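You operate a simulated robot arm through the tools that you are given. There is no shell and no other tool. Be economical: measure what you need, move in short steps, check, and stop when the job is done.

You run a simulated robot arm. Do the job below in one go: nothing can be reset, and whatever is moved stays where it is left.

## Task
Jog the bottle to the feed gate and push it into the pocket.
Fine: shut the gate first; use the pusher, draw it back, then open the gate again. Where these are worked on the way, their far stop is far enough and under half their travel is too little: feed gate.
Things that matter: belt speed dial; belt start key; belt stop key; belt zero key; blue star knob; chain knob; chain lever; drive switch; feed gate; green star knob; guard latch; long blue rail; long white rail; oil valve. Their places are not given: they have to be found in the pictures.

The check looks at the end state, three seconds after you hand in, the way a careful person would. Anything else that was tipped, shoved, dropped, spilled or broken makes it a failure.

## Robot
A 7-joint arm with a fingered hand, fixed in place. Base frame: the origin is at the foot of the arm, x ahead of it, y to its left, z up. Lengths are in mm, angles in degrees, forces in N, time in s.
With the tool pointing down near the work surface it reaches from about 800 to 920 mm from the base axis. Its first joint turns from -143.0 to 143.0 degrees. Payload 3 kg.
The tool frame sits at the grasp point between the pads (the TCP): z along the fingers, y along the line on which they close. The tips reach 26 mm beyond it. Largest opening 148 mm; the body of the gripper starts 73 mm behind the TCP. The gripper is a hand of 3 fingers: y runs from the thumb to the fingers, the wrist lies at [0, 0, -229] in the tool frame, and closing takes about 1.5 s.
Orientation is told as [roll, pitch, yaw] about the base's x, y, z axes, in that order, counted from this pose: with the fingers straight down and closing along the base's y, the tool's x points along the base's -x, its y along +y and its z along -z.

## Interface
- The arm moves only by the tool move_arm. Its argument "moves" is a list of rows, each an object of numbers (a shift or turn left out is 0, a gripper value left out holds the last): "tx", "ty", "tz": the shift along the base's x, y, z in units of 50 mm (1.0 is 50 mm); "ax", "ay", "az": the turn, a rotation vector about the base's x, y, z in units of 4 degrees (1.0 is 4 degrees). In form: [{"tx": .., "ty": .., "tz": .., "ax": .., "ay": .., "az": ..}, ...]. A call has 1 to 8 rows; each row shifts and turns the commanded pose from where the row before left it. "gripper" is the gripper command, from -1 (shut) to 1 (fully open), values between in proportion, set as the call begins (left out, the last holds). A call with a number of a shift or a turn outside -1 to 1 is refused whole. Each row takes 0.2 s and may step no farther than 50 mm and 8.6 degrees from the row before; otherwise, or with a gripper value out of range, the whole call is refused. Where a pose cannot be reached the arm comes as near as it can. A force on the tool above 60 N (or 10 N above the force at the start of the call, whichever is more), or a blocked arm, ends the call early, and 0.2 s more pass. Each finger travels about 153 mm/s and halts on what it meets, pressing with about 26 N; the grip force reading is that of the motor and also rises with nothing between the fingers. The clock runs only during rows and for 0.2 s after the last one: add rows that do not move to give the fingers time. The reply holds the time, the measured pose of the TCP, the force on the tool along the base axes, the opening and the grip force, in the units named above and with some noise, with the torque about the TCP (base axes, N m) and any sound that the robot's microphone picked up.
- Cameras (640 x 400 px; columns grow to the right, rows downward): "scene" is fixed at [403.9, 510.2, 1576.6]; the picture's right is [-0.90, -0.44, 0.00], its down [-0.36, 0.72, -0.59] and it looks along [0.26, -0.53, -0.81] (base axes); focal length 214 px, centre (320, 200). "wrist" rides on the gripper at [68, -39, -90] in the tool frame; the picture's right is [0.50, 0.87, 0.00], its down [-0.66, 0.38, -0.65] and it looks along [-0.57, 0.33, 0.76] (tool axes); focal length 222 px, centre (320, 200).
- grab_frame(camera): a new picture of that camera. It takes no simulated time.
- move_column(by): slides the trunk up (or, below 0, down) by that many mm; the arm rides with it, the base frame stays. It gives what a move gives, with no picture.
- grasp_type(shape): the hand has 3 fingers and takes this shape, open, in about a second: jaw (thumb against the fingers, like two jaws); tri (thumb and two fingers); tip (a fingertip pinch); poke (one finger out to press); point (the index stretched); flat (the hand flat); cup (the hand cupped); fist (a fist). The gripper value then closes the fingers along that shape, each until it touches; the sizes above hold for jaw. It gives what a move gives, with no picture.
- pixel_to_xyz(camera, pixels): for up to 12 pixels [column, row] of the newest picture of that camera ("zoom" is the newest enlarged one), the place [x, y, z] in the base frame of the surface seen there, good to about 2 mm, but the place of the scene camera against the robot may be out by one fixed shift of up to 25 mm in any direction. It takes no simulated time.
- zoom(camera, box): a new picture of the part [left, top, right, bottom] of that camera's present view, enlarged. It takes no simulated time.
- finish_job(): hands the job in; it is judged then, once.

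Keep the steps short. Do not move on a guess: measure, check each grasp and each placing, and mend mistakes. In all there are 80 turns and 54 pictures (those below and enlarged ones count). Leave the gripper open and the arm clear of the work at the hand-in unless told otherwise, and finish with a single line.

The tools are called after "Emit:" by a JSON object that holds its "fn" and its "kwargs". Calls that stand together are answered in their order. move_arm: Moves the arm, as the interface text tells. Its arguments: {"type":"object","properties":{"moves":{"type":"array","items":{"type":"object","properties":{"tx":{"type":"number"},"ty":{"type":"number"},"tz":{"type":"number"},"ax":{"type":"number"},"ay":{"type":"number"},"az":{"type":"number"}}}},"gripper":{"type":"number"}},"required":["moves"]} The other tools are called the same way: move_column (by) slides the trunk up or down; grasp_type (shape) gives the hand a shape; grab_frame (camera) takes a picture; pixel_to_xyz (camera, pixels) gives the place of the surface under pixels of a picture; zoom (camera, box) takes an enlarged picture of a part of a camera's view; finish_job () hands the job in.

At the start:

```text
clock: 0.0
position: [811.9, -398.1, 1152.0]
tool_rot: [0.1, -0.1, 0.0]
ft_force: [-0.5, 0.4, -0.2]
torque: [-0.02, -0.01, 0.01]
finger_gap: 147.7
grip_force: 0.0
shape: jaw
trunk travel left (down, up): [-575.0, 315.0]
```

scene: 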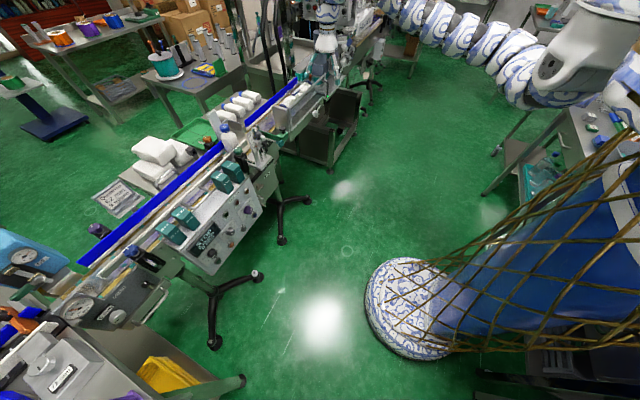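
wrist: 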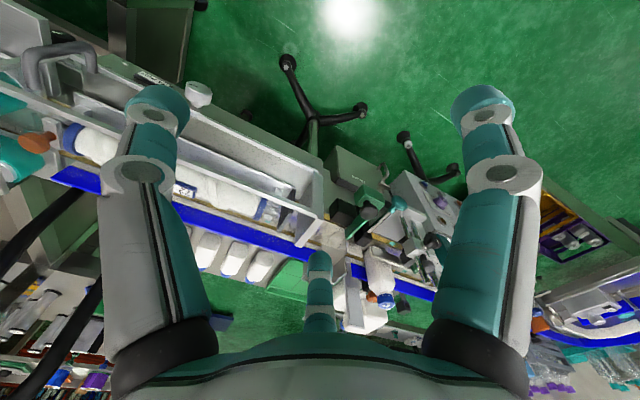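

I see a conveyor running across the left of the scene picture (about 80,250 to 300,80). I will enlarge it to find the parts.

Emit:
{"fn": "zoom", "kwargs": {"camera": "scene", "box": [60, 170, 220, 330]}}

Emit:
{"fn": "zoom", "kwargs": {"camera": "scene", "box": [150, 110, 290, 270]}}

Emit:
{"fn": "zoom", "kwargs": {"camera": "scene", "box": [200, 50, 360, 180]}}

```text
2.50 times, centred on (140, 250) of scene
```

zoom: 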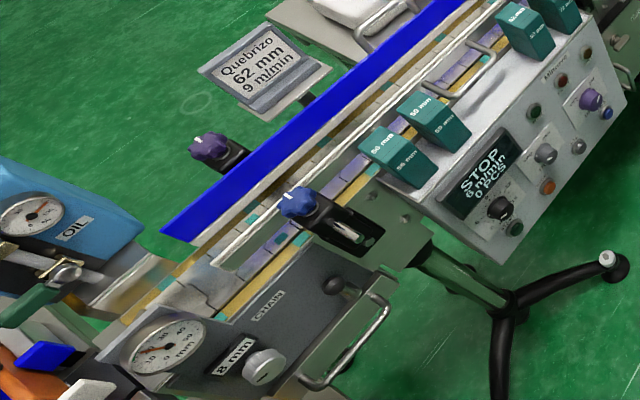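

```text
2.50 times, centred on (220, 190) of scene
```

zoom: 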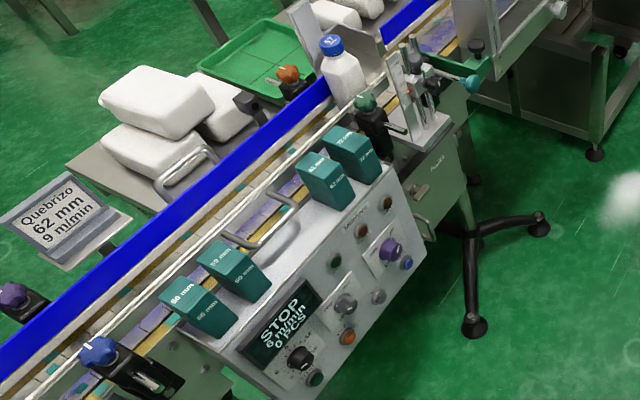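

```text
3.08 times, centred on (280, 115) of scene
```

zoom: 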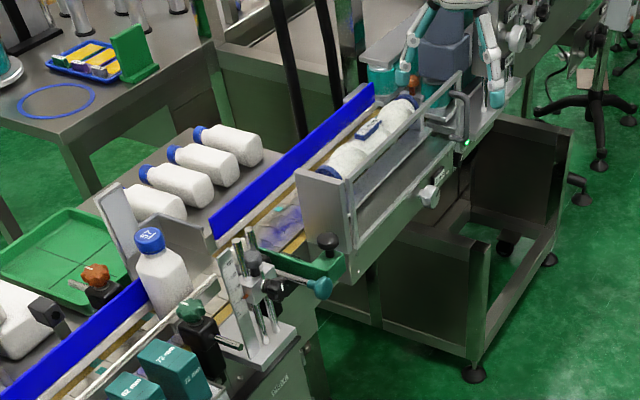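

Next I measure key points in the last enlarged picture: bottle cap, teal knob, black knob, white plates, star knobs and belt.

Emit:
{"fn": "pixel_to_xyz", "kwargs": {"camera": "zoom", "pixels": [[148, 238], [170, 295], [320, 287], [329, 242], [120, 215], [190, 240], [97, 275], [190, 308], [235, 285], [430, 195], [285, 225], [130, 330]]}}

Emit:
{"fn": "zoom", "kwargs": {"camera": "scene", "box": [210, 100, 290, 160]}}

Emit:
{"fn": "zoom", "kwargs": {"camera": "wrist", "box": [310, 150, 470, 320]}}

```text
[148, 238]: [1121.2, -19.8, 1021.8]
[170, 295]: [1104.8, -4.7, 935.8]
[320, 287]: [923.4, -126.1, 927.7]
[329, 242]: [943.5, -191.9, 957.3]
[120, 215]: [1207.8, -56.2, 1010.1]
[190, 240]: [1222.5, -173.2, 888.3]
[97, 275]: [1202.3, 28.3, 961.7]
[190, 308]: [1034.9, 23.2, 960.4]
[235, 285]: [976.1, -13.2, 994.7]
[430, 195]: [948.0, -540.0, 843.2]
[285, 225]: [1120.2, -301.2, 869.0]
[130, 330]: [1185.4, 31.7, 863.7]
```

```text
6.67 times, centred on (250, 130) of scene
```

zoom: 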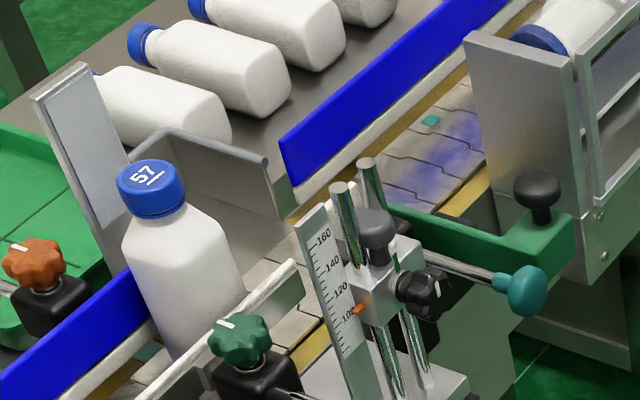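

```text
2.35 times, centred on (390, 235) of wrist
```

zoom: 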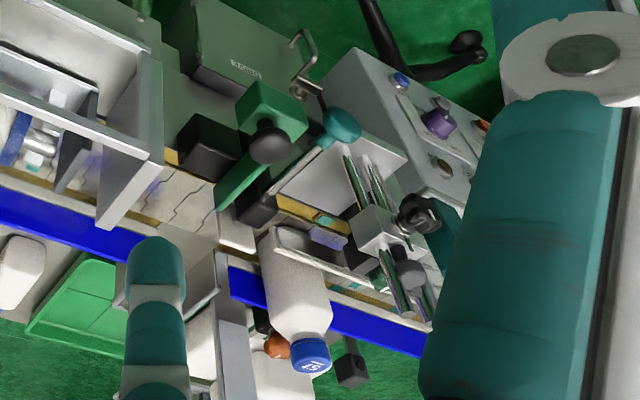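

The teal-knobbed rod looks like the pusher, the green bar with the black knob like the feed gate, and the bent plate behind the gap in the blue rail like the pocket. Now I look at the panel closely.

Emit:
{"fn": "zoom", "kwargs": {"camera": "scene", "box": [190, 180, 265, 275]}}

Emit:
{"fn": "pixel_to_xyz", "kwargs": {"camera": "zoom", "pixels": [[320, 200], [200, 200]]}}

```text
4.21 times, centred on (228, 228) of scene
```

zoom: 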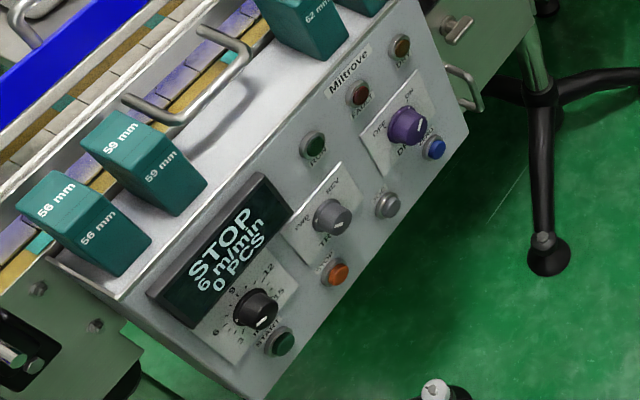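

```text
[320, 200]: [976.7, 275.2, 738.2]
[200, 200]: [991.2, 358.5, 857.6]
```

The panel letters are small; I enlarge further for both halves.

Emit:
{"fn": "zoom", "kwargs": {"camera": "scene", "box": [226, 184, 260, 226]}}

Emit:
{"fn": "zoom", "kwargs": {"camera": "scene", "box": [210, 220, 244, 266]}}

Emit:
{"fn": "pixel_to_xyz", "kwargs": {"camera": "zoom", "pixels": [[320, 200], [250, 320], [345, 350]]}}

```text
9.52 times, centred on (243, 205) of scene
```

zoom: 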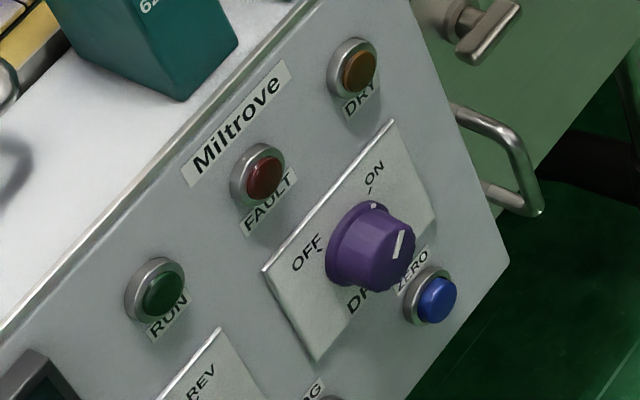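

```text
8.70 times, centred on (227, 243) of scene
```

zoom: 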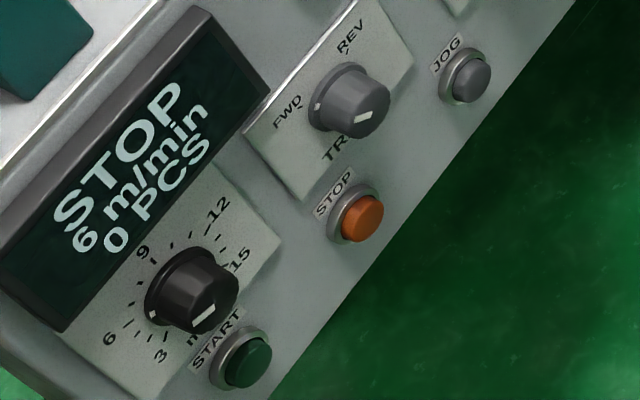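

```text
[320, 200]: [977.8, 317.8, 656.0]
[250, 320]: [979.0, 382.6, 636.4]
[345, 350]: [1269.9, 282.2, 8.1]
```

JOG is the grey key beside the FWD/REV selector; the marks show Drive ON, FWD, 6 m/min. I measure the JOG key and panel plane.

Emit:
{"fn": "pixel_to_xyz", "kwargs": {"camera": "zoom", "pixels": [[472, 82], [447, 50], [500, 40], [420, 130], [330, 230], [280, 270], [400, 50], [290, 170], [362, 218], [250, 362]]}}

Emit:
{"fn": "zoom", "kwargs": {"camera": "scene", "box": [235, 110, 295, 150]}}

Emit:
{"fn": "pixel_to_xyz", "kwargs": {"camera": "zoom", "pixels": [[477, 162], [480, 205], [340, 200], [230, 180], [447, 282], [455, 255], [380, 262], [520, 220], [290, 250], [100, 190], [180, 160], [330, 225]]}}

```text
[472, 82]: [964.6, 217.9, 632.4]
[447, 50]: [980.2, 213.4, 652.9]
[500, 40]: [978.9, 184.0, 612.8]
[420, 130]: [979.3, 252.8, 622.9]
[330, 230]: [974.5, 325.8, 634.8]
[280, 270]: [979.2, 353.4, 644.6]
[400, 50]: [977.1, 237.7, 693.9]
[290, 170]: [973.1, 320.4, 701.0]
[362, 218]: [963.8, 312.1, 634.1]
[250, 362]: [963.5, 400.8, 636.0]
```

```text
10.00 times, centred on (265, 130) of scene
```

zoom: 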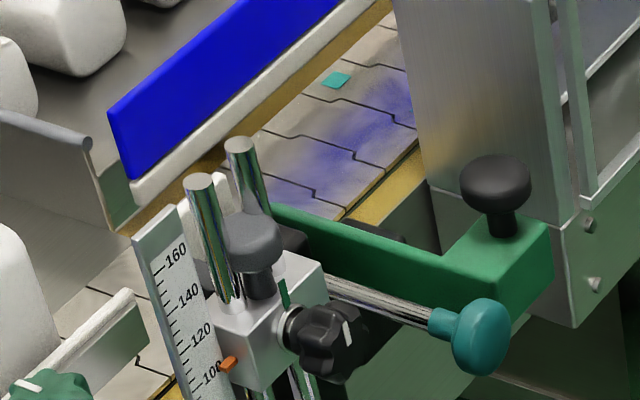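

```text
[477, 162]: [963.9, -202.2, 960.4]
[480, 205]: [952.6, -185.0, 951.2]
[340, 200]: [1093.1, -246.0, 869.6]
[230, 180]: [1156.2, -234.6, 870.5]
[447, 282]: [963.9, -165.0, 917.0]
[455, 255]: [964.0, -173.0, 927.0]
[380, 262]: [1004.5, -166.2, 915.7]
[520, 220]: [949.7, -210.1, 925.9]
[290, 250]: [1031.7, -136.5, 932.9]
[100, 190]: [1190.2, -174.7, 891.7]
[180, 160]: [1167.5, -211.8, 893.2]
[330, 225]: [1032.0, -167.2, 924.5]
```

I check the scene camera's shift by measuring the same features with the wrist camera: gate knob (370,210), teal knob (398,203), cap (386,300).

Emit:
{"fn": "grab_frame", "kwargs": {"camera": "wrist"}}

Emit:
{"fn": "pixel_to_xyz", "kwargs": {"camera": "wrist", "pixels": [[370, 210], [370, 213], [398, 203], [400, 200], [386, 300], [386, 296], [366, 196], [352, 230]]}}

Emit:
{"fn": "zoom", "kwargs": {"camera": "wrist", "box": [335, 180, 435, 242]}}

Emit:
{"fn": "pixel_to_xyz", "kwargs": {"camera": "zoom", "pixels": [[227, 200], [215, 215], [402, 146], [420, 130], [240, 160], [160, 280], [200, 120], [330, 180]]}}

```text
42 pictures are left
```

wrist: 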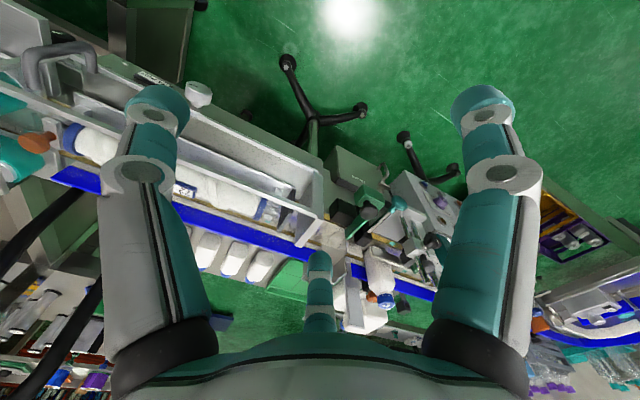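

```text
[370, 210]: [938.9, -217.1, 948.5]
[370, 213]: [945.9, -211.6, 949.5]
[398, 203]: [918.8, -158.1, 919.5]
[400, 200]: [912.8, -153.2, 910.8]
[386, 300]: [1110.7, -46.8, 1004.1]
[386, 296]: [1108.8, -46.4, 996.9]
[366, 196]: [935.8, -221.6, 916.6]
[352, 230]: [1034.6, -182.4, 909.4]
```

```text
6.40 times, centred on (385, 211) of wrist
```

zoom: 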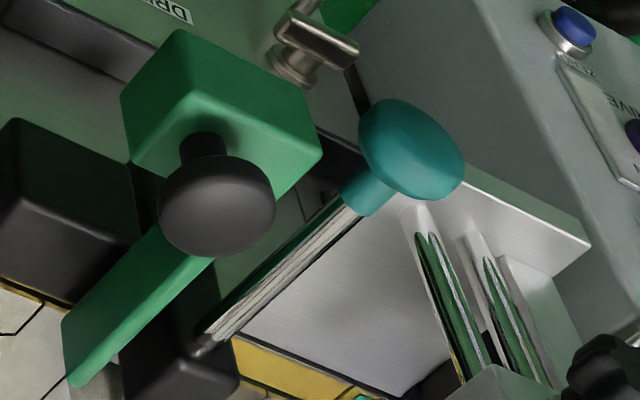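

```text
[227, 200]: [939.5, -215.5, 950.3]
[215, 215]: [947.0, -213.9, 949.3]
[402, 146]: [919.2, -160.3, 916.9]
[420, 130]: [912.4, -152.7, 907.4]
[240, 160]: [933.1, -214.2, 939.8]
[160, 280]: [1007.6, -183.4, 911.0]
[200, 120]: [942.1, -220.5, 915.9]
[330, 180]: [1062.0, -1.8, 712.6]
```

Wrist and scene disagree by roughly (-4,-26,-9) mm, so I will trust the wrist camera. I move the hand to view the gate and pusher from nearer, well above everything.

Emit:
{"fn": "move_arm", "kwargs": {"moves": [{"ty": 0.9, "tz": -0.3}, {"ty": 0.9, "tz": -0.4}, {"ty": 0.9, "tz": -0.4}]}}

Emit:
{"fn": "grab_frame", "kwargs": {"camera": "wrist"}}

```text
clock: 0.8
position: [826.9, -279.8, 1118.3]
tool_rot: [-0.2, 0.1, 0.0]
ft_force: [0.2, 1.1, -0.7]
torque: [-0.07, 0.06, 0.0]
finger_gap: 148.0
grip_force: 0.0
shape: jaw
out of reach, approached as far as the arm can: row 2, 3
trunk travel left (down, up): [-575.0, 315.0]
```

```text
40 pictures are left
```

wrist: 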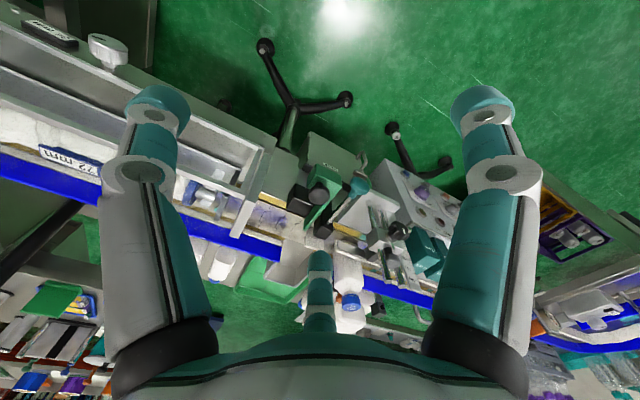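

The arm stopped short (reach limit), but the view is usable. I enlarge around (330,200).

Emit:
{"fn": "zoom", "kwargs": {"camera": "wrist", "box": [240, 140, 420, 252]}}

Emit:
{"fn": "pixel_to_xyz", "kwargs": {"camera": "zoom", "pixels": [[285, 180], [435, 160], [270, 120], [300, 130], [225, 265], [30, 300], [40, 180], [395, 210], [480, 330], [290, 250], [150, 270], [400, 290]]}}

```text
3.56 times, centred on (330, 196) of wrist
```

zoom: 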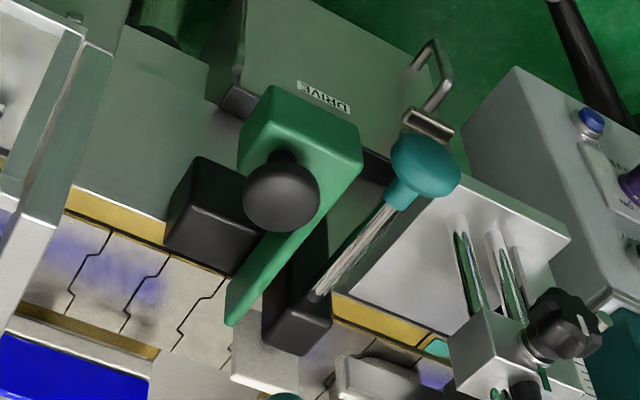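

```text
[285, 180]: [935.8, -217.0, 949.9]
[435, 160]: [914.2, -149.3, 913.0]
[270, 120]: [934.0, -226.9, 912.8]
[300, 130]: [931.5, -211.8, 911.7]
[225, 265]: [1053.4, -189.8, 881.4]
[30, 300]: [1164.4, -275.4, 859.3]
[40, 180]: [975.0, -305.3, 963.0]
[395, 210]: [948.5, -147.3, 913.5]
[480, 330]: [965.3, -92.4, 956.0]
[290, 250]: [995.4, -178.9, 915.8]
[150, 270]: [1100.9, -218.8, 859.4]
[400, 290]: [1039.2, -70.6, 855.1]
```

The layout is clear: gate bar (green) slides along x between two black blocks, with its knob at about (945,-215,945). The pusher rod lies along x at y≈-150. One extended finger could do all pushes, hooks and the key press, so I try the poke shape here in free air.

Emit:
{"fn": "grasp_type", "kwargs": {"shape": "poke"}}

Emit:
{"fn": "grab_frame", "kwargs": {"camera": "wrist"}}

Emit:
{"fn": "zoom", "kwargs": {"camera": "scene", "box": [270, 0, 400, 110]}}

```text
clock: 1.7
position: [824.3, -286.5, 1119.4]
tool_rot: [0.1, 0.0, -0.2]
ft_force: [-0.5, -0.4, -0.1]
torque: [0.03, -0.01, 0.0]
finger_gap: 0.0
grip_force: 0.1
shape: poke
trunk travel left (down, up): [-575.0, 315.0]
```

```text
38 pictures are left
```

wrist: 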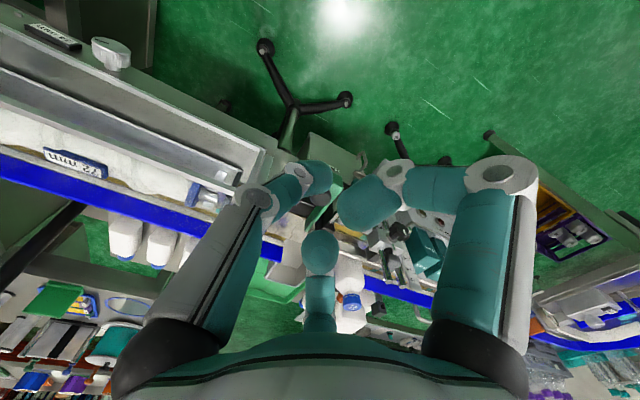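

```text
3.64 times, centred on (335, 55) of scene
```

zoom: 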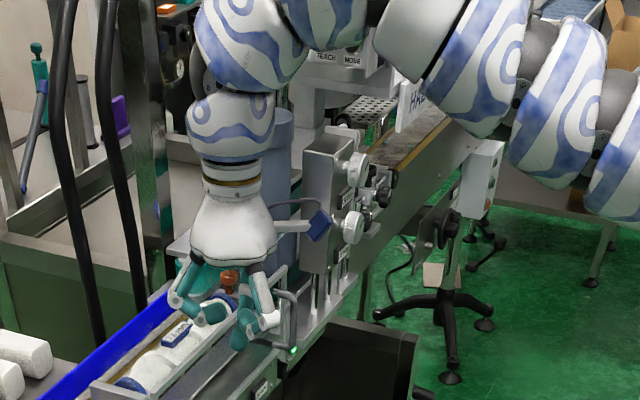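

I measure where the finger ends are in this shape.

Emit:
{"fn": "pixel_to_xyz", "kwargs": {"camera": "wrist", "pixels": [[320, 240], [320, 260], [320, 300], [318, 178], [360, 200], [345, 215], [300, 170], [395, 170], [500, 170], [258, 197]]}}

Emit:
{"fn": "zoom", "kwargs": {"camera": "scene", "box": [308, 50, 352, 100]}}

```text
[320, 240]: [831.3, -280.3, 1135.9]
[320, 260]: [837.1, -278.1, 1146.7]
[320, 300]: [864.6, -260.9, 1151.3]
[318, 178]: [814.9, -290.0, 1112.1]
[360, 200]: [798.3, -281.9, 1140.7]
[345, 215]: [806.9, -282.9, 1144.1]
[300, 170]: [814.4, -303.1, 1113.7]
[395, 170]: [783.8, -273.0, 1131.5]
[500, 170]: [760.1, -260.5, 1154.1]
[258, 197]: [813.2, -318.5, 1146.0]
```

```text
8.00 times, centred on (330, 75) of scene
```

zoom: 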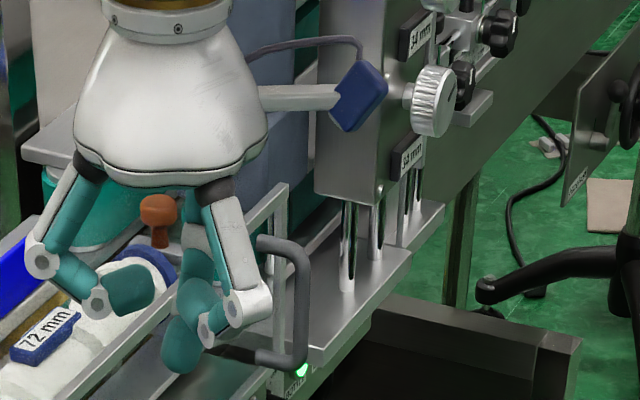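

Poke bundles the fingers bluntly. I look at the "point" shape too.

Emit:
{"fn": "grasp_type", "kwargs": {"shape": "point"}}

Emit:
{"fn": "grab_frame", "kwargs": {"camera": "wrist"}}

Emit:
{"fn": "zoom", "kwargs": {"camera": "scene", "box": [305, 45, 355, 105]}}

```text
clock: 2.6
position: [824.5, -285.2, 1118.9]
tool_rot: [0.1, -0.1, -0.1]
ft_force: [-0.3, -0.1, 0.6]
torque: [0.0, -0.01, -0.01]
finger_gap: 142.1
grip_force: 0.1
shape: point
trunk travel left (down, up): [-575.0, 315.0]
```

```text
35 pictures are left
```

wrist: 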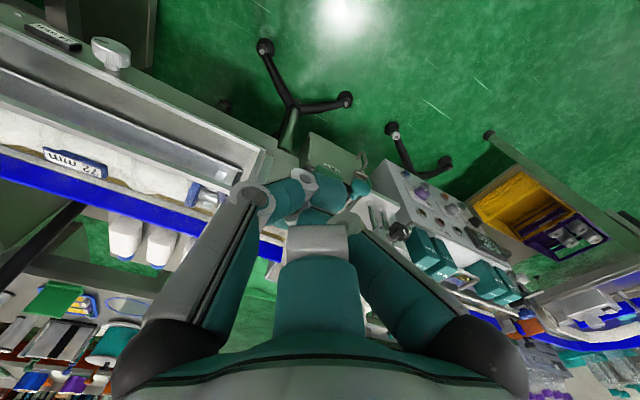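

```text
6.67 times, centred on (330, 75) of scene
```

zoom: 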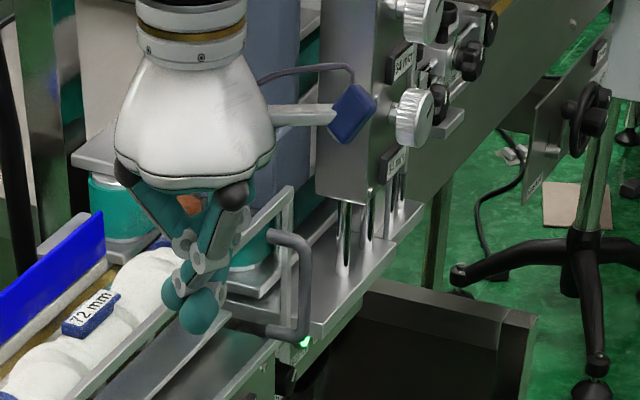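

Emit:
{"fn": "pixel_to_xyz", "kwargs": {"camera": "wrist", "pixels": [[325, 178], [330, 190], [315, 217], [340, 200], [290, 195], [320, 240], [380, 260], [300, 218], [310, 175]]}}

Emit:
{"fn": "zoom", "kwargs": {"camera": "wrist", "box": [240, 140, 400, 240]}}

```text
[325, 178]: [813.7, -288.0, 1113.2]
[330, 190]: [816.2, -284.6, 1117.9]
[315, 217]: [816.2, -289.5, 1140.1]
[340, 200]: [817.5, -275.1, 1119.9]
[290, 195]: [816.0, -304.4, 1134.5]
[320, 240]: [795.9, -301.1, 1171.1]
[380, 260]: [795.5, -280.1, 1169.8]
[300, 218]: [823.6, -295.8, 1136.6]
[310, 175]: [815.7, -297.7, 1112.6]
```

```text
4.00 times, centred on (320, 190) of wrist
```

zoom: 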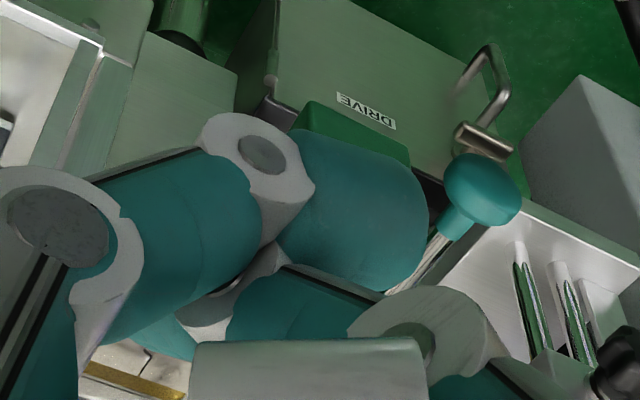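

The point shape makes a compact cone with the tip about 25 mm past the TCP. I now tilt the tool forward for more reach (turn about y), staying in place.

Emit:
{"fn": "move_arm", "kwargs": {"moves": [{"ay": -1, "tx": -0.2}, {"ay": -1, "tx": -0.2}, {"ay": -1, "tx": -0.2}, {"ay": -1}, {"ay": -1}, {"ay": -1}, {"ay": -1}, {"ay": -1}]}}

```text
clock: 4.4
position: [823.5, -285.9, 1120.0]
tool_rot: [0.2, 0.1, -0.1]
ft_force: [0.3, -0.4, 0.2]
torque: [0.01, 0.03, 0.02]
finger_gap: 142.0
grip_force: 0.1
shape: point
out of reach, approached as far as the arm can: row 1, 2, 3, 4, 5, 6, 7, 8
trunk travel left (down, up): [-575.0, 315.0]
```

The wrist can't come nearer to the base here. I test what happens with a small outward shift.

Emit:
{"fn": "move_arm", "kwargs": {"moves": [{"tx": 0.6}, {"tx": 0.6}]}}

```text
clock: 5.0
position: [881.5, -287.0, 1117.1]
tool_rot: [0.1, 0.1, -0.1]
ft_force: [0.6, 0.4, 0.3]
torque: [0.01, 0.0, 0.0]
finger_gap: 142.5
grip_force: 0.1
shape: point
trunk travel left (down, up): [-575.0, 315.0]
```

The command restarts from the real pose. Now I tilt while moving outward so the wrist keeps its radius; height 1117 is clear of everything.

Emit:
{"fn": "move_arm", "kwargs": {"moves": [{"ay": -1, "tx": 0.25}, {"ay": -1, "tx": 0.25}, {"ay": -1, "tx": 0.25}, {"ay": -1, "tx": 0.25}, {"ay": -1, "tx": 0.25}, {"ay": -1, "tx": 0.25}]}}

```text
clock: 6.4
position: [959.1, -285.6, 1119.3]
tool_rot: [0.1, -24.0, -0.2]
ft_force: [-0.3, 0.9, -0.4]
torque: [-0.01, -0.01, 0.0]
finger_gap: 142.3
grip_force: 0.1
shape: point
trunk travel left (down, up): [-575.0, 315.0]
```

Tilting works. Now I come down and back towards the -x side of the gate knob, stopping above it.

Emit:
{"fn": "move_arm", "kwargs": {"moves": [{"tx": -0.4, "ty": 0.35, "tz": -0.6}, {"tx": -0.4, "ty": 0.35, "tz": -0.6}, {"tx": -0.4, "ty": 0.35, "tz": -0.6}, {"tx": -0.4, "ty": 0.35, "tz": -0.6}]}}

```text
clock: 7.6
position: [909.2, -235.8, 1110.4]
tool_rot: [-5.8, -31.9, 2.6]
ft_force: [-0.4, -0.1, -0.3]
torque: [0.0, -0.01, 0.06]
finger_gap: 142.5
grip_force: 0.1
shape: point
trunk travel left (down, up): [-575.0, 315.0]
stopped in row 4: the arm was blocked; the commanded pose is now the measured one
```

The arm was blocked (a joint limit, no contact force). I'll lower the trunk by 90 mm instead, leaving the tip above the gate knob height.

Emit:
{"fn": "move_column", "kwargs": {"by": -90}}

Emit:
{"fn": "grab_frame", "kwargs": {"camera": "scene"}}

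```text
clock: 8.8
position: [909.8, -236.0, 1019.7]
tool_rot: [-5.7, -31.9, 2.6]
ft_force: [-0.6, 0.6, -0.4]
torque: [0.01, 0.0, 0.02]
finger_gap: 142.1
grip_force: 0.1
shape: point
trunk travel left (down, up): [-485.0, 405.0]
```

```text
32 pictures are left
```

scene: 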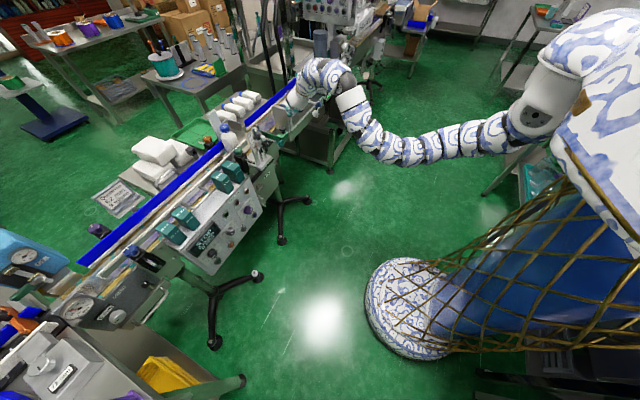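

The tip is above and close to the gate block, which starts at x≈925. I back off in x a little before going lower.

Emit:
{"fn": "move_arm", "kwargs": {"moves": [{"tx": -0.4, "ty": 0.2}, {"tx": -0.4, "ty": 0.2}]}}

Emit:
{"fn": "grab_frame", "kwargs": {"camera": "wrist"}}

```text
clock: 9.4
position: [868.7, -216.9, 1020.2]
tool_rot: [-5.8, -32.0, 2.5]
ft_force: [-0.2, 1.3, 0.2]
torque: [0.0, -0.03, -0.03]
finger_gap: 142.0
grip_force: 0.1
shape: point
trunk travel left (down, up): [-485.0, 405.0]
```

```text
31 pictures are left
```

wrist: 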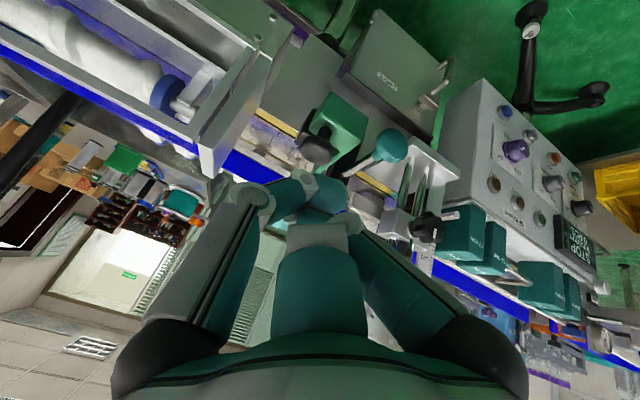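

Moved freely. From here I measure gate block, knob, pusher knob, and the JOG key again with the wrist camera.

Emit:
{"fn": "zoom", "kwargs": {"camera": "wrist", "box": [270, 80, 450, 190]}}

Emit:
{"fn": "pixel_to_xyz", "kwargs": {"camera": "wrist", "pixels": [[316, 148], [334, 110], [347, 118], [340, 135], [390, 145], [350, 175], [555, 182], [550, 178], [575, 178], [535, 170], [555, 158], [520, 200]]}}

```text
3.56 times, centred on (360, 135) of wrist
```

zoom: 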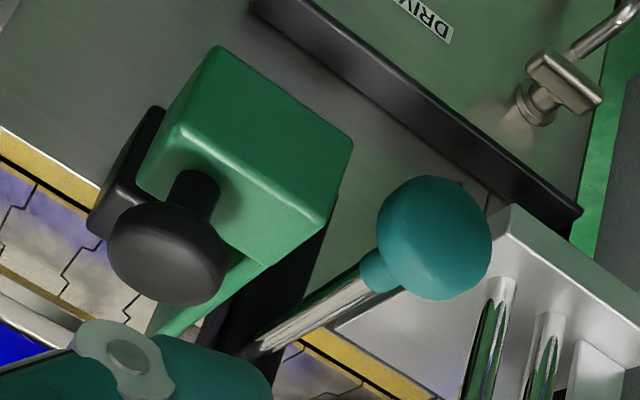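

```text
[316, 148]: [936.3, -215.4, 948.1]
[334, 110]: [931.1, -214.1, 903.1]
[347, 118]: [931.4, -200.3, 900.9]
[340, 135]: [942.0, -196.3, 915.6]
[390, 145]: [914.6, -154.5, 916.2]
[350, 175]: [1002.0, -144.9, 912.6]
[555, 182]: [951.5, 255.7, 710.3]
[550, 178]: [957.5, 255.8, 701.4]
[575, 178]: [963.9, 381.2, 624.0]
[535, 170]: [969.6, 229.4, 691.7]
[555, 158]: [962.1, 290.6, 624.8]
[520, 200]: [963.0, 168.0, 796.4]
```

The gate block's front face is at x≈931, centred y≈-217, z 885–915. STOP key measured true at (962,291,625), so JOG is about (963,196,623). I tilt a bit more and lower the tip in front of the block.

Emit:
{"fn": "move_arm", "kwargs": {"moves": [{"ay": -1, "tz": -0.5}, {"ay": -1, "tz": -0.5}, {"ay": -1, "tz": -0.5}, {"tz": -0.5}]}}

```text
clock: 10.4
position: [870.6, -217.1, 919.9]
tool_rot: [-6.7, -43.8, 3.2]
ft_force: [0.7, 0.5, -0.4]
torque: [-0.01, 0.02, 0.02]
finger_gap: 142.1
grip_force: 0.1
shape: point
trunk travel left (down, up): [-485.0, 405.0]
```

Tip is in front of the block at about (890,-217,901). I push forward gently.

Emit:
{"fn": "move_arm", "kwargs": {"moves": [{"tx": 0.3}, {"tx": 0.3}, {"tx": 0.3}]}}

Emit:
{"fn": "grab_frame", "kwargs": {"camera": "wrist"}}

```text
clock: 11.2
position: [912.9, -217.1, 920.4]
tool_rot: [-6.5, -43.7, 3.1]
ft_force: [-0.7, -0.8, -0.3]
torque: [0.0, -0.01, -0.01]
finger_gap: 142.0
grip_force: 0.0
shape: point
trunk travel left (down, up): [-485.0, 405.0]
```

```text
29 pictures are left
```

wrist: 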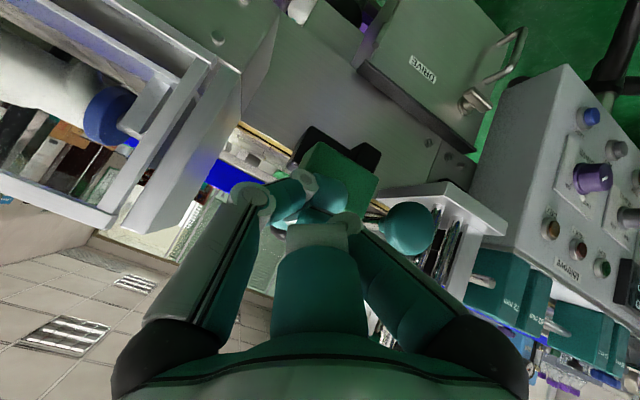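

The finger faces the block squarely, and the teal knob is just to its right with clearance. I keep pushing in +x.

Emit:
{"fn": "move_arm", "kwargs": {"moves": [{"tx": 0.3}, {"tx": 0.3}, {"tx": 0.3}, {"tx": 0.3}]}}

```text
clock: 12.2
position: [974.7, -217.1, 919.8]
tool_rot: [-6.5, -43.8, 3.1]
ft_force: [-1.5, -0.9, 0.3]
torque: [0.01, -0.04, -0.04]
finger_gap: 141.9
grip_force: 0.0
shape: point
trunk travel left (down, up): [-485.0, 405.0]
```

Force is only 1.5 N; the gate should be sliding. I continue to the stop.

Emit:
{"fn": "move_arm", "kwargs": {"moves": [{"tx": 0.3}, {"tx": 0.3}]}}

Emit:
{"fn": "grab_frame", "kwargs": {"camera": "wrist"}}

Emit:
{"fn": "zoom", "kwargs": {"camera": "scene", "box": [210, 70, 330, 170]}}

```text
clock: 12.8
position: [1006.2, -214.7, 922.0]
tool_rot: [-6.6, -43.8, 3.1]
ft_force: [-5.1, -1.7, -0.9]
torque: [0.05, -0.01, -0.1]
finger_gap: 142.2
grip_force: 0.0
shape: point
trunk travel left (down, up): [-485.0, 405.0]
```

```text
28 pictures are left
```

wrist: 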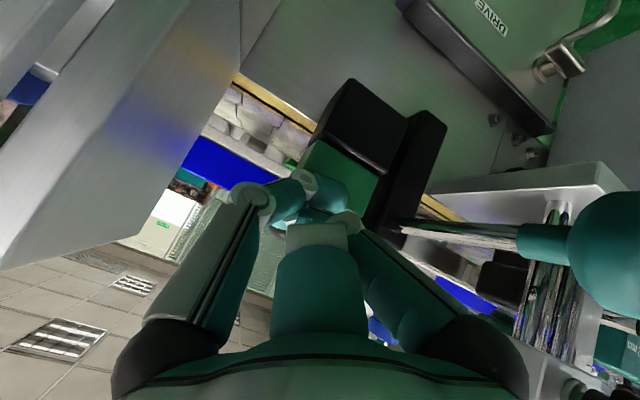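

```text
4.00 times, centred on (270, 120) of scene
```

zoom: 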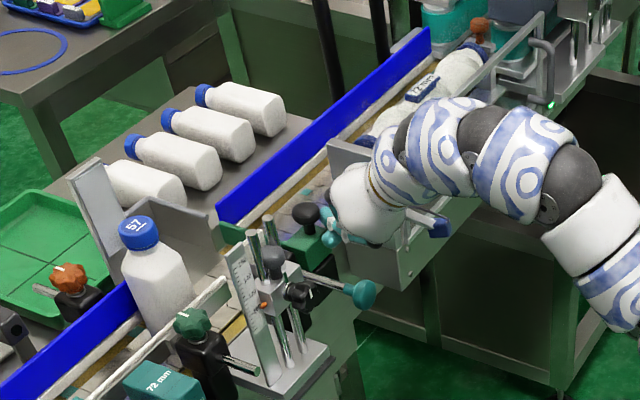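

Gate has moved over the belt (green tip appears at zoom (232,232)). Force is 5 N; I push a bit more to find the stop.

Emit:
{"fn": "move_arm", "kwargs": {"moves": [{"tx": 0.2}, {"tx": 0.2}]}}

```text
clock: 13.4
position: [1016.7, -222.0, 915.7]
tool_rot: [-7.0, -43.0, 2.9]
ft_force: [-42.1, -14.7, 5.9]
torque: [0.05, -0.08, 0.1]
finger_gap: 142.3
grip_force: 0.1
shape: point
trunk travel left (down, up): [-485.0, 405.0]
stopped in row 2: the force on the tool passed its limit at 68 N (the readings are from after the stop); the commanded pose is now the measured one
```

It hit a stop. I back off and look.

Emit:
{"fn": "move_arm", "kwargs": {"moves": [{"tx": -0.5}, {"tx": -0.8}, {"tx": -0.8}, {"tx": -0.8}]}}

Emit:
{"fn": "zoom", "kwargs": {"camera": "wrist", "box": [210, 60, 450, 220]}}

Emit:
{"fn": "zoom", "kwargs": {"camera": "scene", "box": [220, 90, 300, 150]}}

Emit:
{"fn": "pixel_to_xyz", "kwargs": {"camera": "zoom", "pixels": [[376, 178], [340, 230], [205, 225], [370, 215]]}}

```text
clock: 14.4
position: [876.3, -215.3, 914.9]
tool_rot: [-6.9, -43.1, 3.1]
ft_force: [0.1, 1.1, -0.2]
torque: [0.0, 0.06, 0.01]
finger_gap: 142.0
grip_force: 0.1
shape: point
trunk travel left (down, up): [-485.0, 405.0]
```

```text
2.50 times, centred on (330, 140) of wrist
```

zoom: 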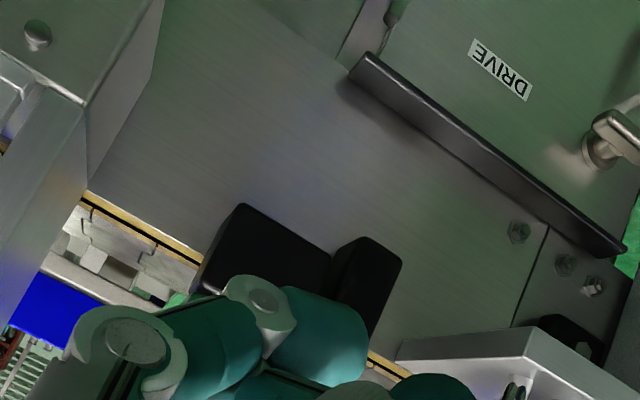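

```text
6.67 times, centred on (260, 120) of scene
```

zoom: 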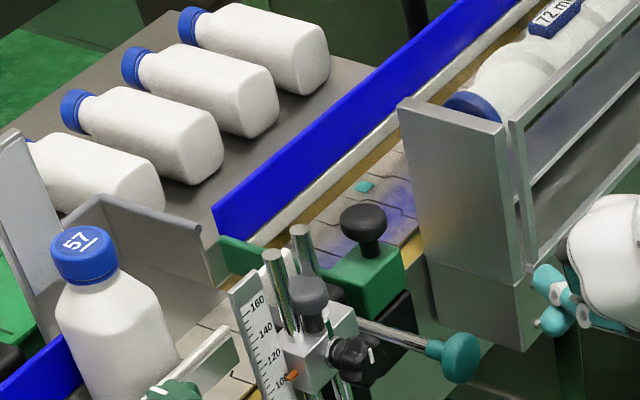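

```text
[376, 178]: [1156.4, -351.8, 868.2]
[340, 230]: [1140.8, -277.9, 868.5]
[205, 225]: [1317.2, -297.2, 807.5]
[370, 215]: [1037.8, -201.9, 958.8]
```

The gate is shut: its knob moved about 94 mm and the bar spans to the blue rail. Now to the JOG key at ≈(963,196,623): first I pull back, untilt, and move in +y clear of the machine.

Emit:
{"fn": "move_arm", "kwargs": {"moves": [{"tx": -0.5, "ay": 1}, {"ay": 1, "ty": 0.2}, {"ay": 1, "ty": 0.6, "tx": -0.1}, {"ay": 1, "ty": 0.8}, {"ay": 1, "ty": 0.9}, {"ay": 1, "ty": 0.9}, {"ty": 0.9}, {"ty": 0.9}]}}

```text
clock: 16.2
position: [847.9, 43.6, 914.1]
tool_rot: [-5.5, -19.0, 2.4]
ft_force: [-0.2, -0.3, 0.2]
torque: [0.01, -0.02, -0.03]
finger_gap: 142.0
grip_force: 0.1
shape: point
trunk travel left (down, up): [-485.0, 405.0]
```

Clear. I continue to y≈194, then lower the trunk 220 mm.

Emit:
{"fn": "move_arm", "kwargs": {"moves": [{"ty": 0.9}, {"ty": 0.9}, {"ty": 0.8}, {"ty": 0.4}]}}

Emit:
{"fn": "move_column", "kwargs": {"by": -220}}

Emit:
{"fn": "grab_frame", "kwargs": {"camera": "wrist"}}

```text
clock: 17.2
position: [847.4, 193.1, 913.4]
tool_rot: [-5.5, -19.0, 2.4]
ft_force: [0.6, -0.1, -0.2]
torque: [-0.02, -0.01, 0.04]
finger_gap: 141.9
grip_force: 0.0
shape: point
trunk travel left (down, up): [-485.0, 405.0]
```

```text
clock: 19.6
position: [848.1, 193.1, 693.1]
tool_rot: [-5.4, -19.1, 2.3]
ft_force: [0.6, 0.6, 0.8]
torque: [0.01, 0.04, -0.02]
finger_gap: 142.0
grip_force: 0.0
shape: point
trunk travel left (down, up): [-265.0, 625.0]
```

```text
24 pictures are left
```

wrist: 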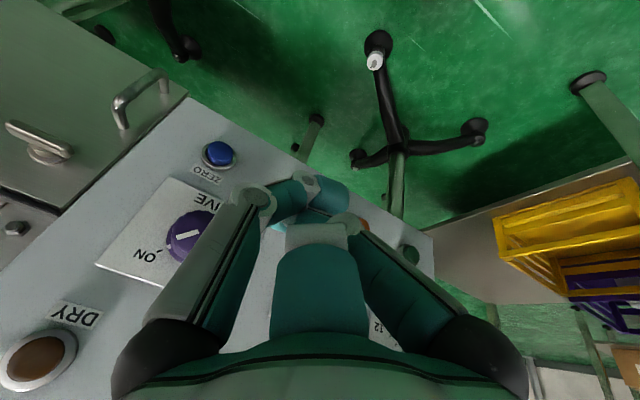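

ZERO is at (220,153), a bit of orange STOP at (363,227); JOG lies between, hidden by the finger. I measure these.

Emit:
{"fn": "pixel_to_xyz", "kwargs": {"camera": "wrist", "pixels": [[220, 153], [365, 227], [187, 235], [185, 237], [412, 254], [320, 183], [325, 195], [340, 200], [210, 175]]}}

Emit:
{"fn": "zoom", "kwargs": {"camera": "wrist", "box": [180, 120, 440, 280]}}

```text
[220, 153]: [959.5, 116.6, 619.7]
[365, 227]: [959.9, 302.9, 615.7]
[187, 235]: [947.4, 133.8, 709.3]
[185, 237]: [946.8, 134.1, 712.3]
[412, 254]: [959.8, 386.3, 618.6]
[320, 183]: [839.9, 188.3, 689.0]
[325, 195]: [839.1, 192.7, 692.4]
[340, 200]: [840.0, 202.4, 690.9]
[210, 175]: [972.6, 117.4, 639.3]
```

```text
2.46 times, centred on (310, 200) of wrist
```

zoom: 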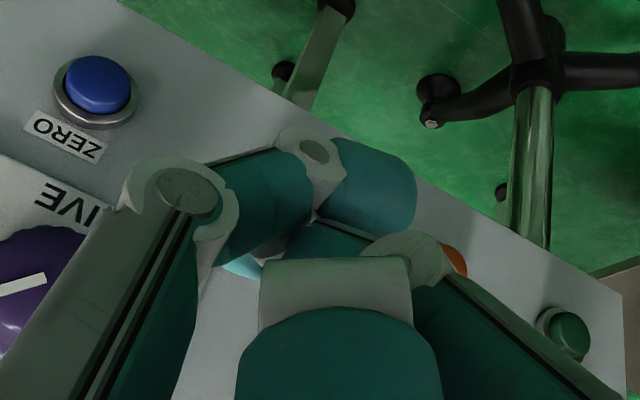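

JOG is about (960,197,619), midway between ZERO and STOP. The dials protrude to x≈945 above it, so I tilt to about 60° while coming forward and down, staying ~20 mm off.

Emit:
{"fn": "move_arm", "kwargs": {"moves": [{"ay": -1, "tz": -0.1}, {"ay": -1, "tz": -0.1, "tx": 0.1}, {"ay": -1, "tz": -0.15, "tx": 0.1}, {"ay": -1, "tz": -0.15, "tx": 0.1}, {"ay": -1, "tz": -0.2, "tx": 0.15}, {"ay": -1, "tz": -0.2, "tx": 0.15}, {"ay": -1, "tz": -0.2, "tx": 0.15}, {"ay": -1, "tz": -0.15, "tx": 0.15}]}}

Emit:
{"fn": "move_arm", "kwargs": {"moves": [{"ay": -1}, {"ay": -1}]}}

Emit:
{"fn": "grab_frame", "kwargs": {"camera": "wrist"}}

```text
clock: 21.4
position: [892.2, 193.9, 629.7]
tool_rot: [-7.4, -51.1, 3.5]
ft_force: [-0.1, -0.4, -0.7]
torque: [-0.01, 0.0, -0.01]
finger_gap: 142.0
grip_force: 0.1
shape: point
trunk travel left (down, up): [-265.0, 625.0]
```

```text
clock: 22.0
position: [892.0, 192.1, 631.2]
tool_rot: [-8.3, -59.2, 4.3]
ft_force: [-0.4, 1.0, 0.0]
torque: [-0.02, 0.01, -0.01]
finger_gap: 142.1
grip_force: 0.2
shape: point
trunk travel left (down, up): [-265.0, 625.0]
```

```text
22 pictures are left
```

wrist: 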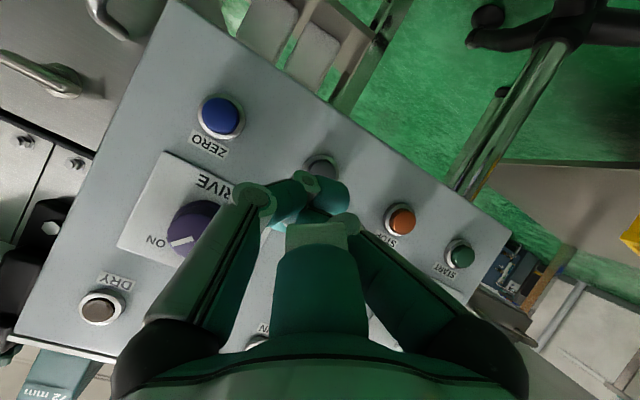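

JOG is now visible at (321,163). I measure it and the finger tip.

Emit:
{"fn": "pixel_to_xyz", "kwargs": {"camera": "wrist", "pixels": [[321, 164], [321, 168], [316, 158], [328, 186], [335, 198], [300, 220], [402, 220]]}}

Emit:
{"fn": "zoom", "kwargs": {"camera": "wrist", "box": [260, 130, 380, 230]}}

```text
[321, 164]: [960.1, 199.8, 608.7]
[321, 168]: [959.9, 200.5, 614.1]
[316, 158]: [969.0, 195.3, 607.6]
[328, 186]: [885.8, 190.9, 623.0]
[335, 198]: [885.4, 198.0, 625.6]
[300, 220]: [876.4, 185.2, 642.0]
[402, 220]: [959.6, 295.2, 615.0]
```

```text
4.00 times, centred on (320, 180) of wrist
```

zoom: 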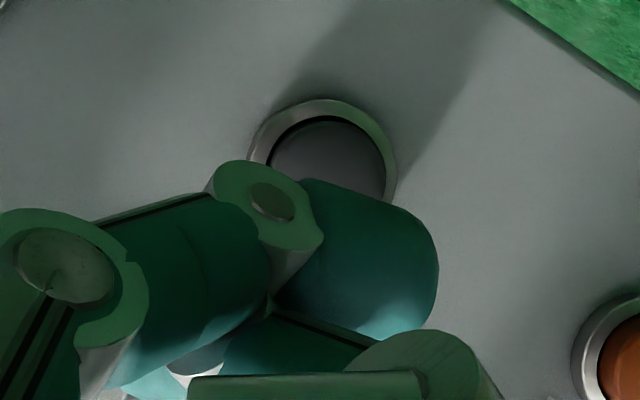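

JOG centre ≈(960,200,615); fingertip about (914,190,618). I align and approach to about 10 mm away.

Emit:
{"fn": "move_arm", "kwargs": {"moves": [{"ty": 0.2, "tz": -0.05}, {"tx": 0.3}, {"tx": 0.3}]}}

Emit:
{"fn": "zoom", "kwargs": {"camera": "wrist", "box": [260, 130, 380, 230]}}

```text
clock: 22.8
position: [922.2, 203.1, 628.8]
tool_rot: [-8.4, -59.1, 4.4]
ft_force: [-0.1, 0.3, -0.8]
torque: [0.0, 0.0, -0.02]
finger_gap: 142.1
grip_force: 0.1
shape: point
trunk travel left (down, up): [-265.0, 625.0]
```

```text
4.00 times, centred on (320, 180) of wrist
```

zoom: 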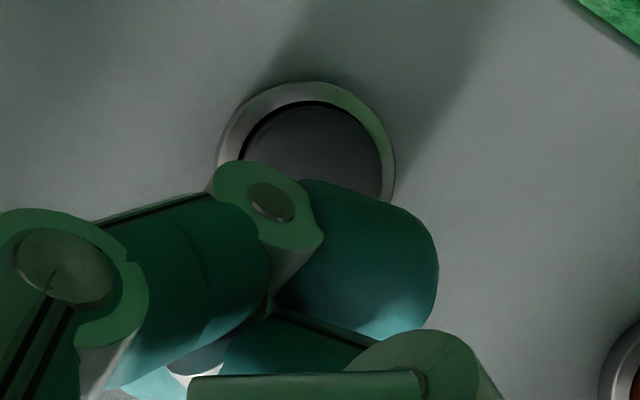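

Aligned. I advance in small steps until it touches.

Emit:
{"fn": "move_arm", "kwargs": {"moves": [{"tx": 0.12}, {"tx": 0.12}]}}

```text
clock: 23.4
position: [933.6, 202.8, 627.4]
tool_rot: [-8.4, -58.9, 4.3]
ft_force: [1.0, -0.2, -0.7]
torque: [0.02, 0.0, -0.01]
finger_gap: 142.1
grip_force: 0.0
shape: point
trunk travel left (down, up): [-265.0, 625.0]
```

Emit:
{"fn": "move_arm", "kwargs": {"moves": [{"tx": 0.08}, {"tx": 0.08}]}}

```text
clock: 24.0
position: [941.6, 202.7, 628.0]
tool_rot: [-8.3, -59.1, 4.3]
ft_force: [0.7, 0.8, -0.6]
torque: [0.0, 0.0, 0.04]
finger_gap: 141.9
grip_force: 0.1
shape: point
trunk travel left (down, up): [-265.0, 625.0]
```

No contact yet; a little further.

Emit:
{"fn": "move_arm", "kwargs": {"moves": [{"tx": 0.08}, {"tx": 0.08}]}}

```text
clock: 24.6
position: [948.7, 204.2, 628.6]
tool_rot: [-8.4, -59.0, 4.3]
ft_force: [-5.1, -0.1, -0.3]
torque: [0.02, -0.04, 0.02]
finger_gap: 141.9
grip_force: 0.1
shape: point
trunk travel left (down, up): [-265.0, 625.0]
```

Contact at 5 N. I check the display and bottle now.

Emit:
{"fn": "zoom", "kwargs": {"camera": "scene", "box": [195, 110, 285, 260]}}

```text
2.67 times, centred on (240, 185) of scene
```

zoom: 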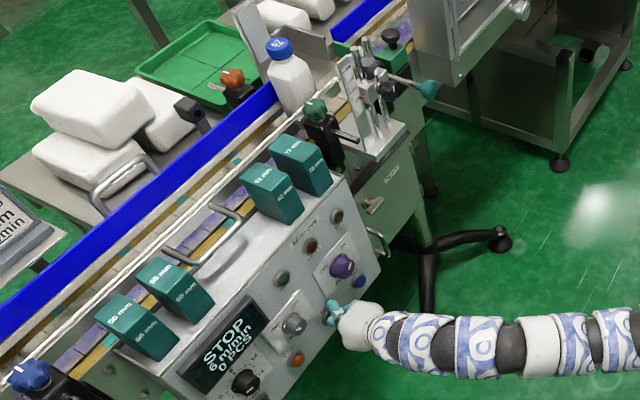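

Not pressed yet (STOP shown, bottle unmoved). I press 4 mm deeper.

Emit:
{"fn": "move_arm", "kwargs": {"moves": [{"tx": 0.08}]}}

```text
clock: 25.0
position: [951.2, 206.0, 625.3]
tool_rot: [-8.4, -58.8, 4.4]
ft_force: [-29.3, 2.4, -5.6]
torque: [0.05, -0.46, -0.22]
finger_gap: 142.1
grip_force: 0.1
shape: point
trunk travel left (down, up): [-265.0, 625.0]
heard: click
```

A click. I look at the display and bottle.

Emit:
{"fn": "zoom", "kwargs": {"camera": "scene", "box": [195, 110, 285, 260]}}

```text
2.67 times, centred on (240, 185) of scene
```

zoom: 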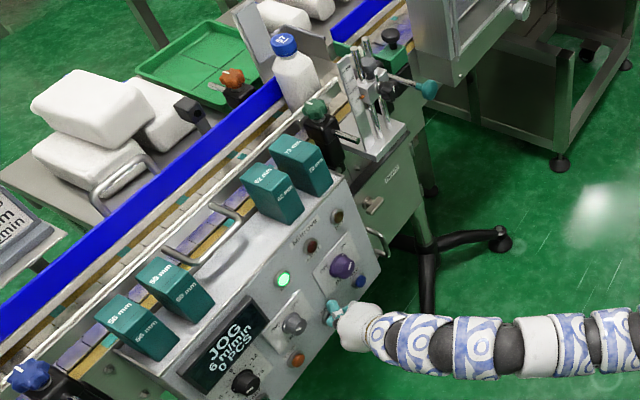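

Display reads JOG, RUN lit, the bottle moves towards the gate. I hold about 0.8 s.

Emit:
{"fn": "move_arm", "kwargs": {"moves": [{"tx": 0}, {"tx": 0}, {"tx": 0}]}}

Emit:
{"fn": "zoom", "kwargs": {"camera": "scene", "box": [210, 90, 290, 150]}}

Emit:
{"fn": "pixel_to_xyz", "kwargs": {"camera": "zoom", "pixels": [[260, 155], [270, 210]]}}

```text
clock: 25.8
position: [952.6, 205.8, 627.2]
tool_rot: [-8.3, -58.8, 4.5]
ft_force: [-47.3, 6.0, -13.9]
torque: [0.02, -0.71, -0.4]
finger_gap: 142.3
grip_force: 0.0
shape: point
trunk travel left (down, up): [-265.0, 625.0]
```

```text
6.67 times, centred on (250, 120) of scene
```

zoom: 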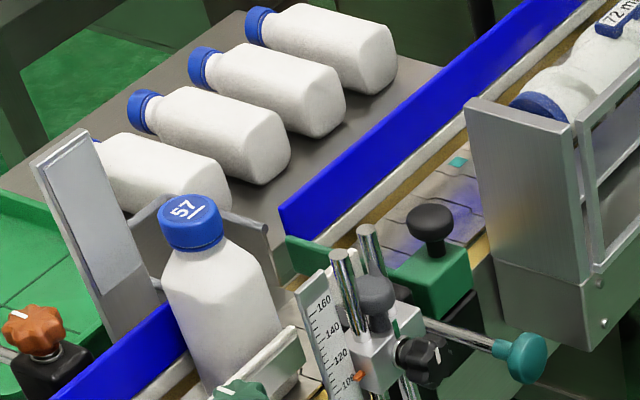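

```text
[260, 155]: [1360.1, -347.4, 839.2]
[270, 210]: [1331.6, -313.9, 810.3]
```

The bottle has gone about a third of the way. I hold about 1.4 s more and measure.

Emit:
{"fn": "pixel_to_xyz", "kwargs": {"camera": "zoom", "pixels": [[188, 212], [215, 310], [305, 245]]}}

Emit:
{"fn": "move_arm", "kwargs": {"moves": [{"tx": 0}, {"tx": 0}, {"tx": 0}, {"tx": 0}]}}

Emit:
{"fn": "zoom", "kwargs": {"camera": "scene", "box": [210, 90, 290, 150]}}

Emit:
{"fn": "pixel_to_xyz", "kwargs": {"camera": "zoom", "pixels": [[220, 195], [235, 185], [240, 280], [305, 245]]}}

```text
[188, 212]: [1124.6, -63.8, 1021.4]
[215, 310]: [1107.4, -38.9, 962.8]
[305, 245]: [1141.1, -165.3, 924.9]
```

```text
clock: 26.6
position: [951.9, 206.4, 626.7]
tool_rot: [-8.2, -58.7, 4.4]
ft_force: [-21.1, 2.0, -3.0]
torque: [-0.04, -0.37, -0.19]
finger_gap: 142.0
grip_force: 0.1
shape: point
trunk travel left (down, up): [-265.0, 625.0]
stopped in row 4: the force on the tool passed its limit at 63 N (the readings are from after the stop); the commanded pose is now the measured one
```

```text
6.67 times, centred on (250, 120) of scene
```

zoom: 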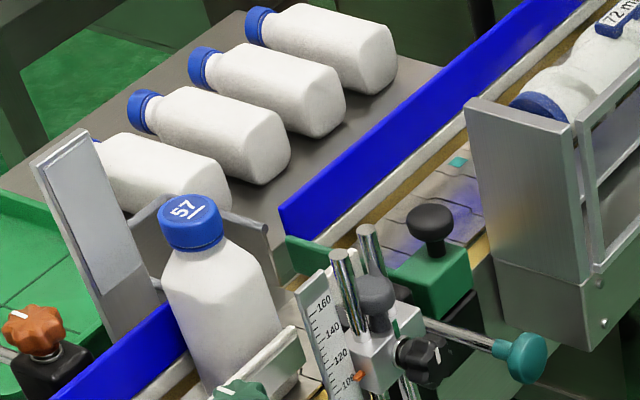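

```text
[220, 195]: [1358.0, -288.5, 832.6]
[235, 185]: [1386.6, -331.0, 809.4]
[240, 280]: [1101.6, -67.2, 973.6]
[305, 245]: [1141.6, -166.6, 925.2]
```

The bottle did not move in the last second. I check the display: perhaps each press jogs a fixed length.

Emit:
{"fn": "zoom", "kwargs": {"camera": "scene", "box": [195, 180, 275, 260]}}

```text
5.00 times, centred on (235, 220) of scene
```

zoom: 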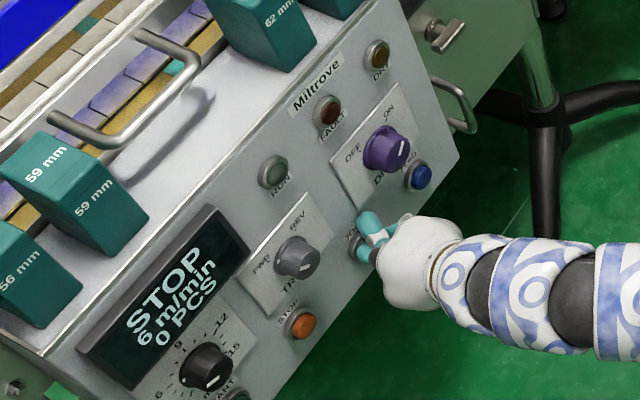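

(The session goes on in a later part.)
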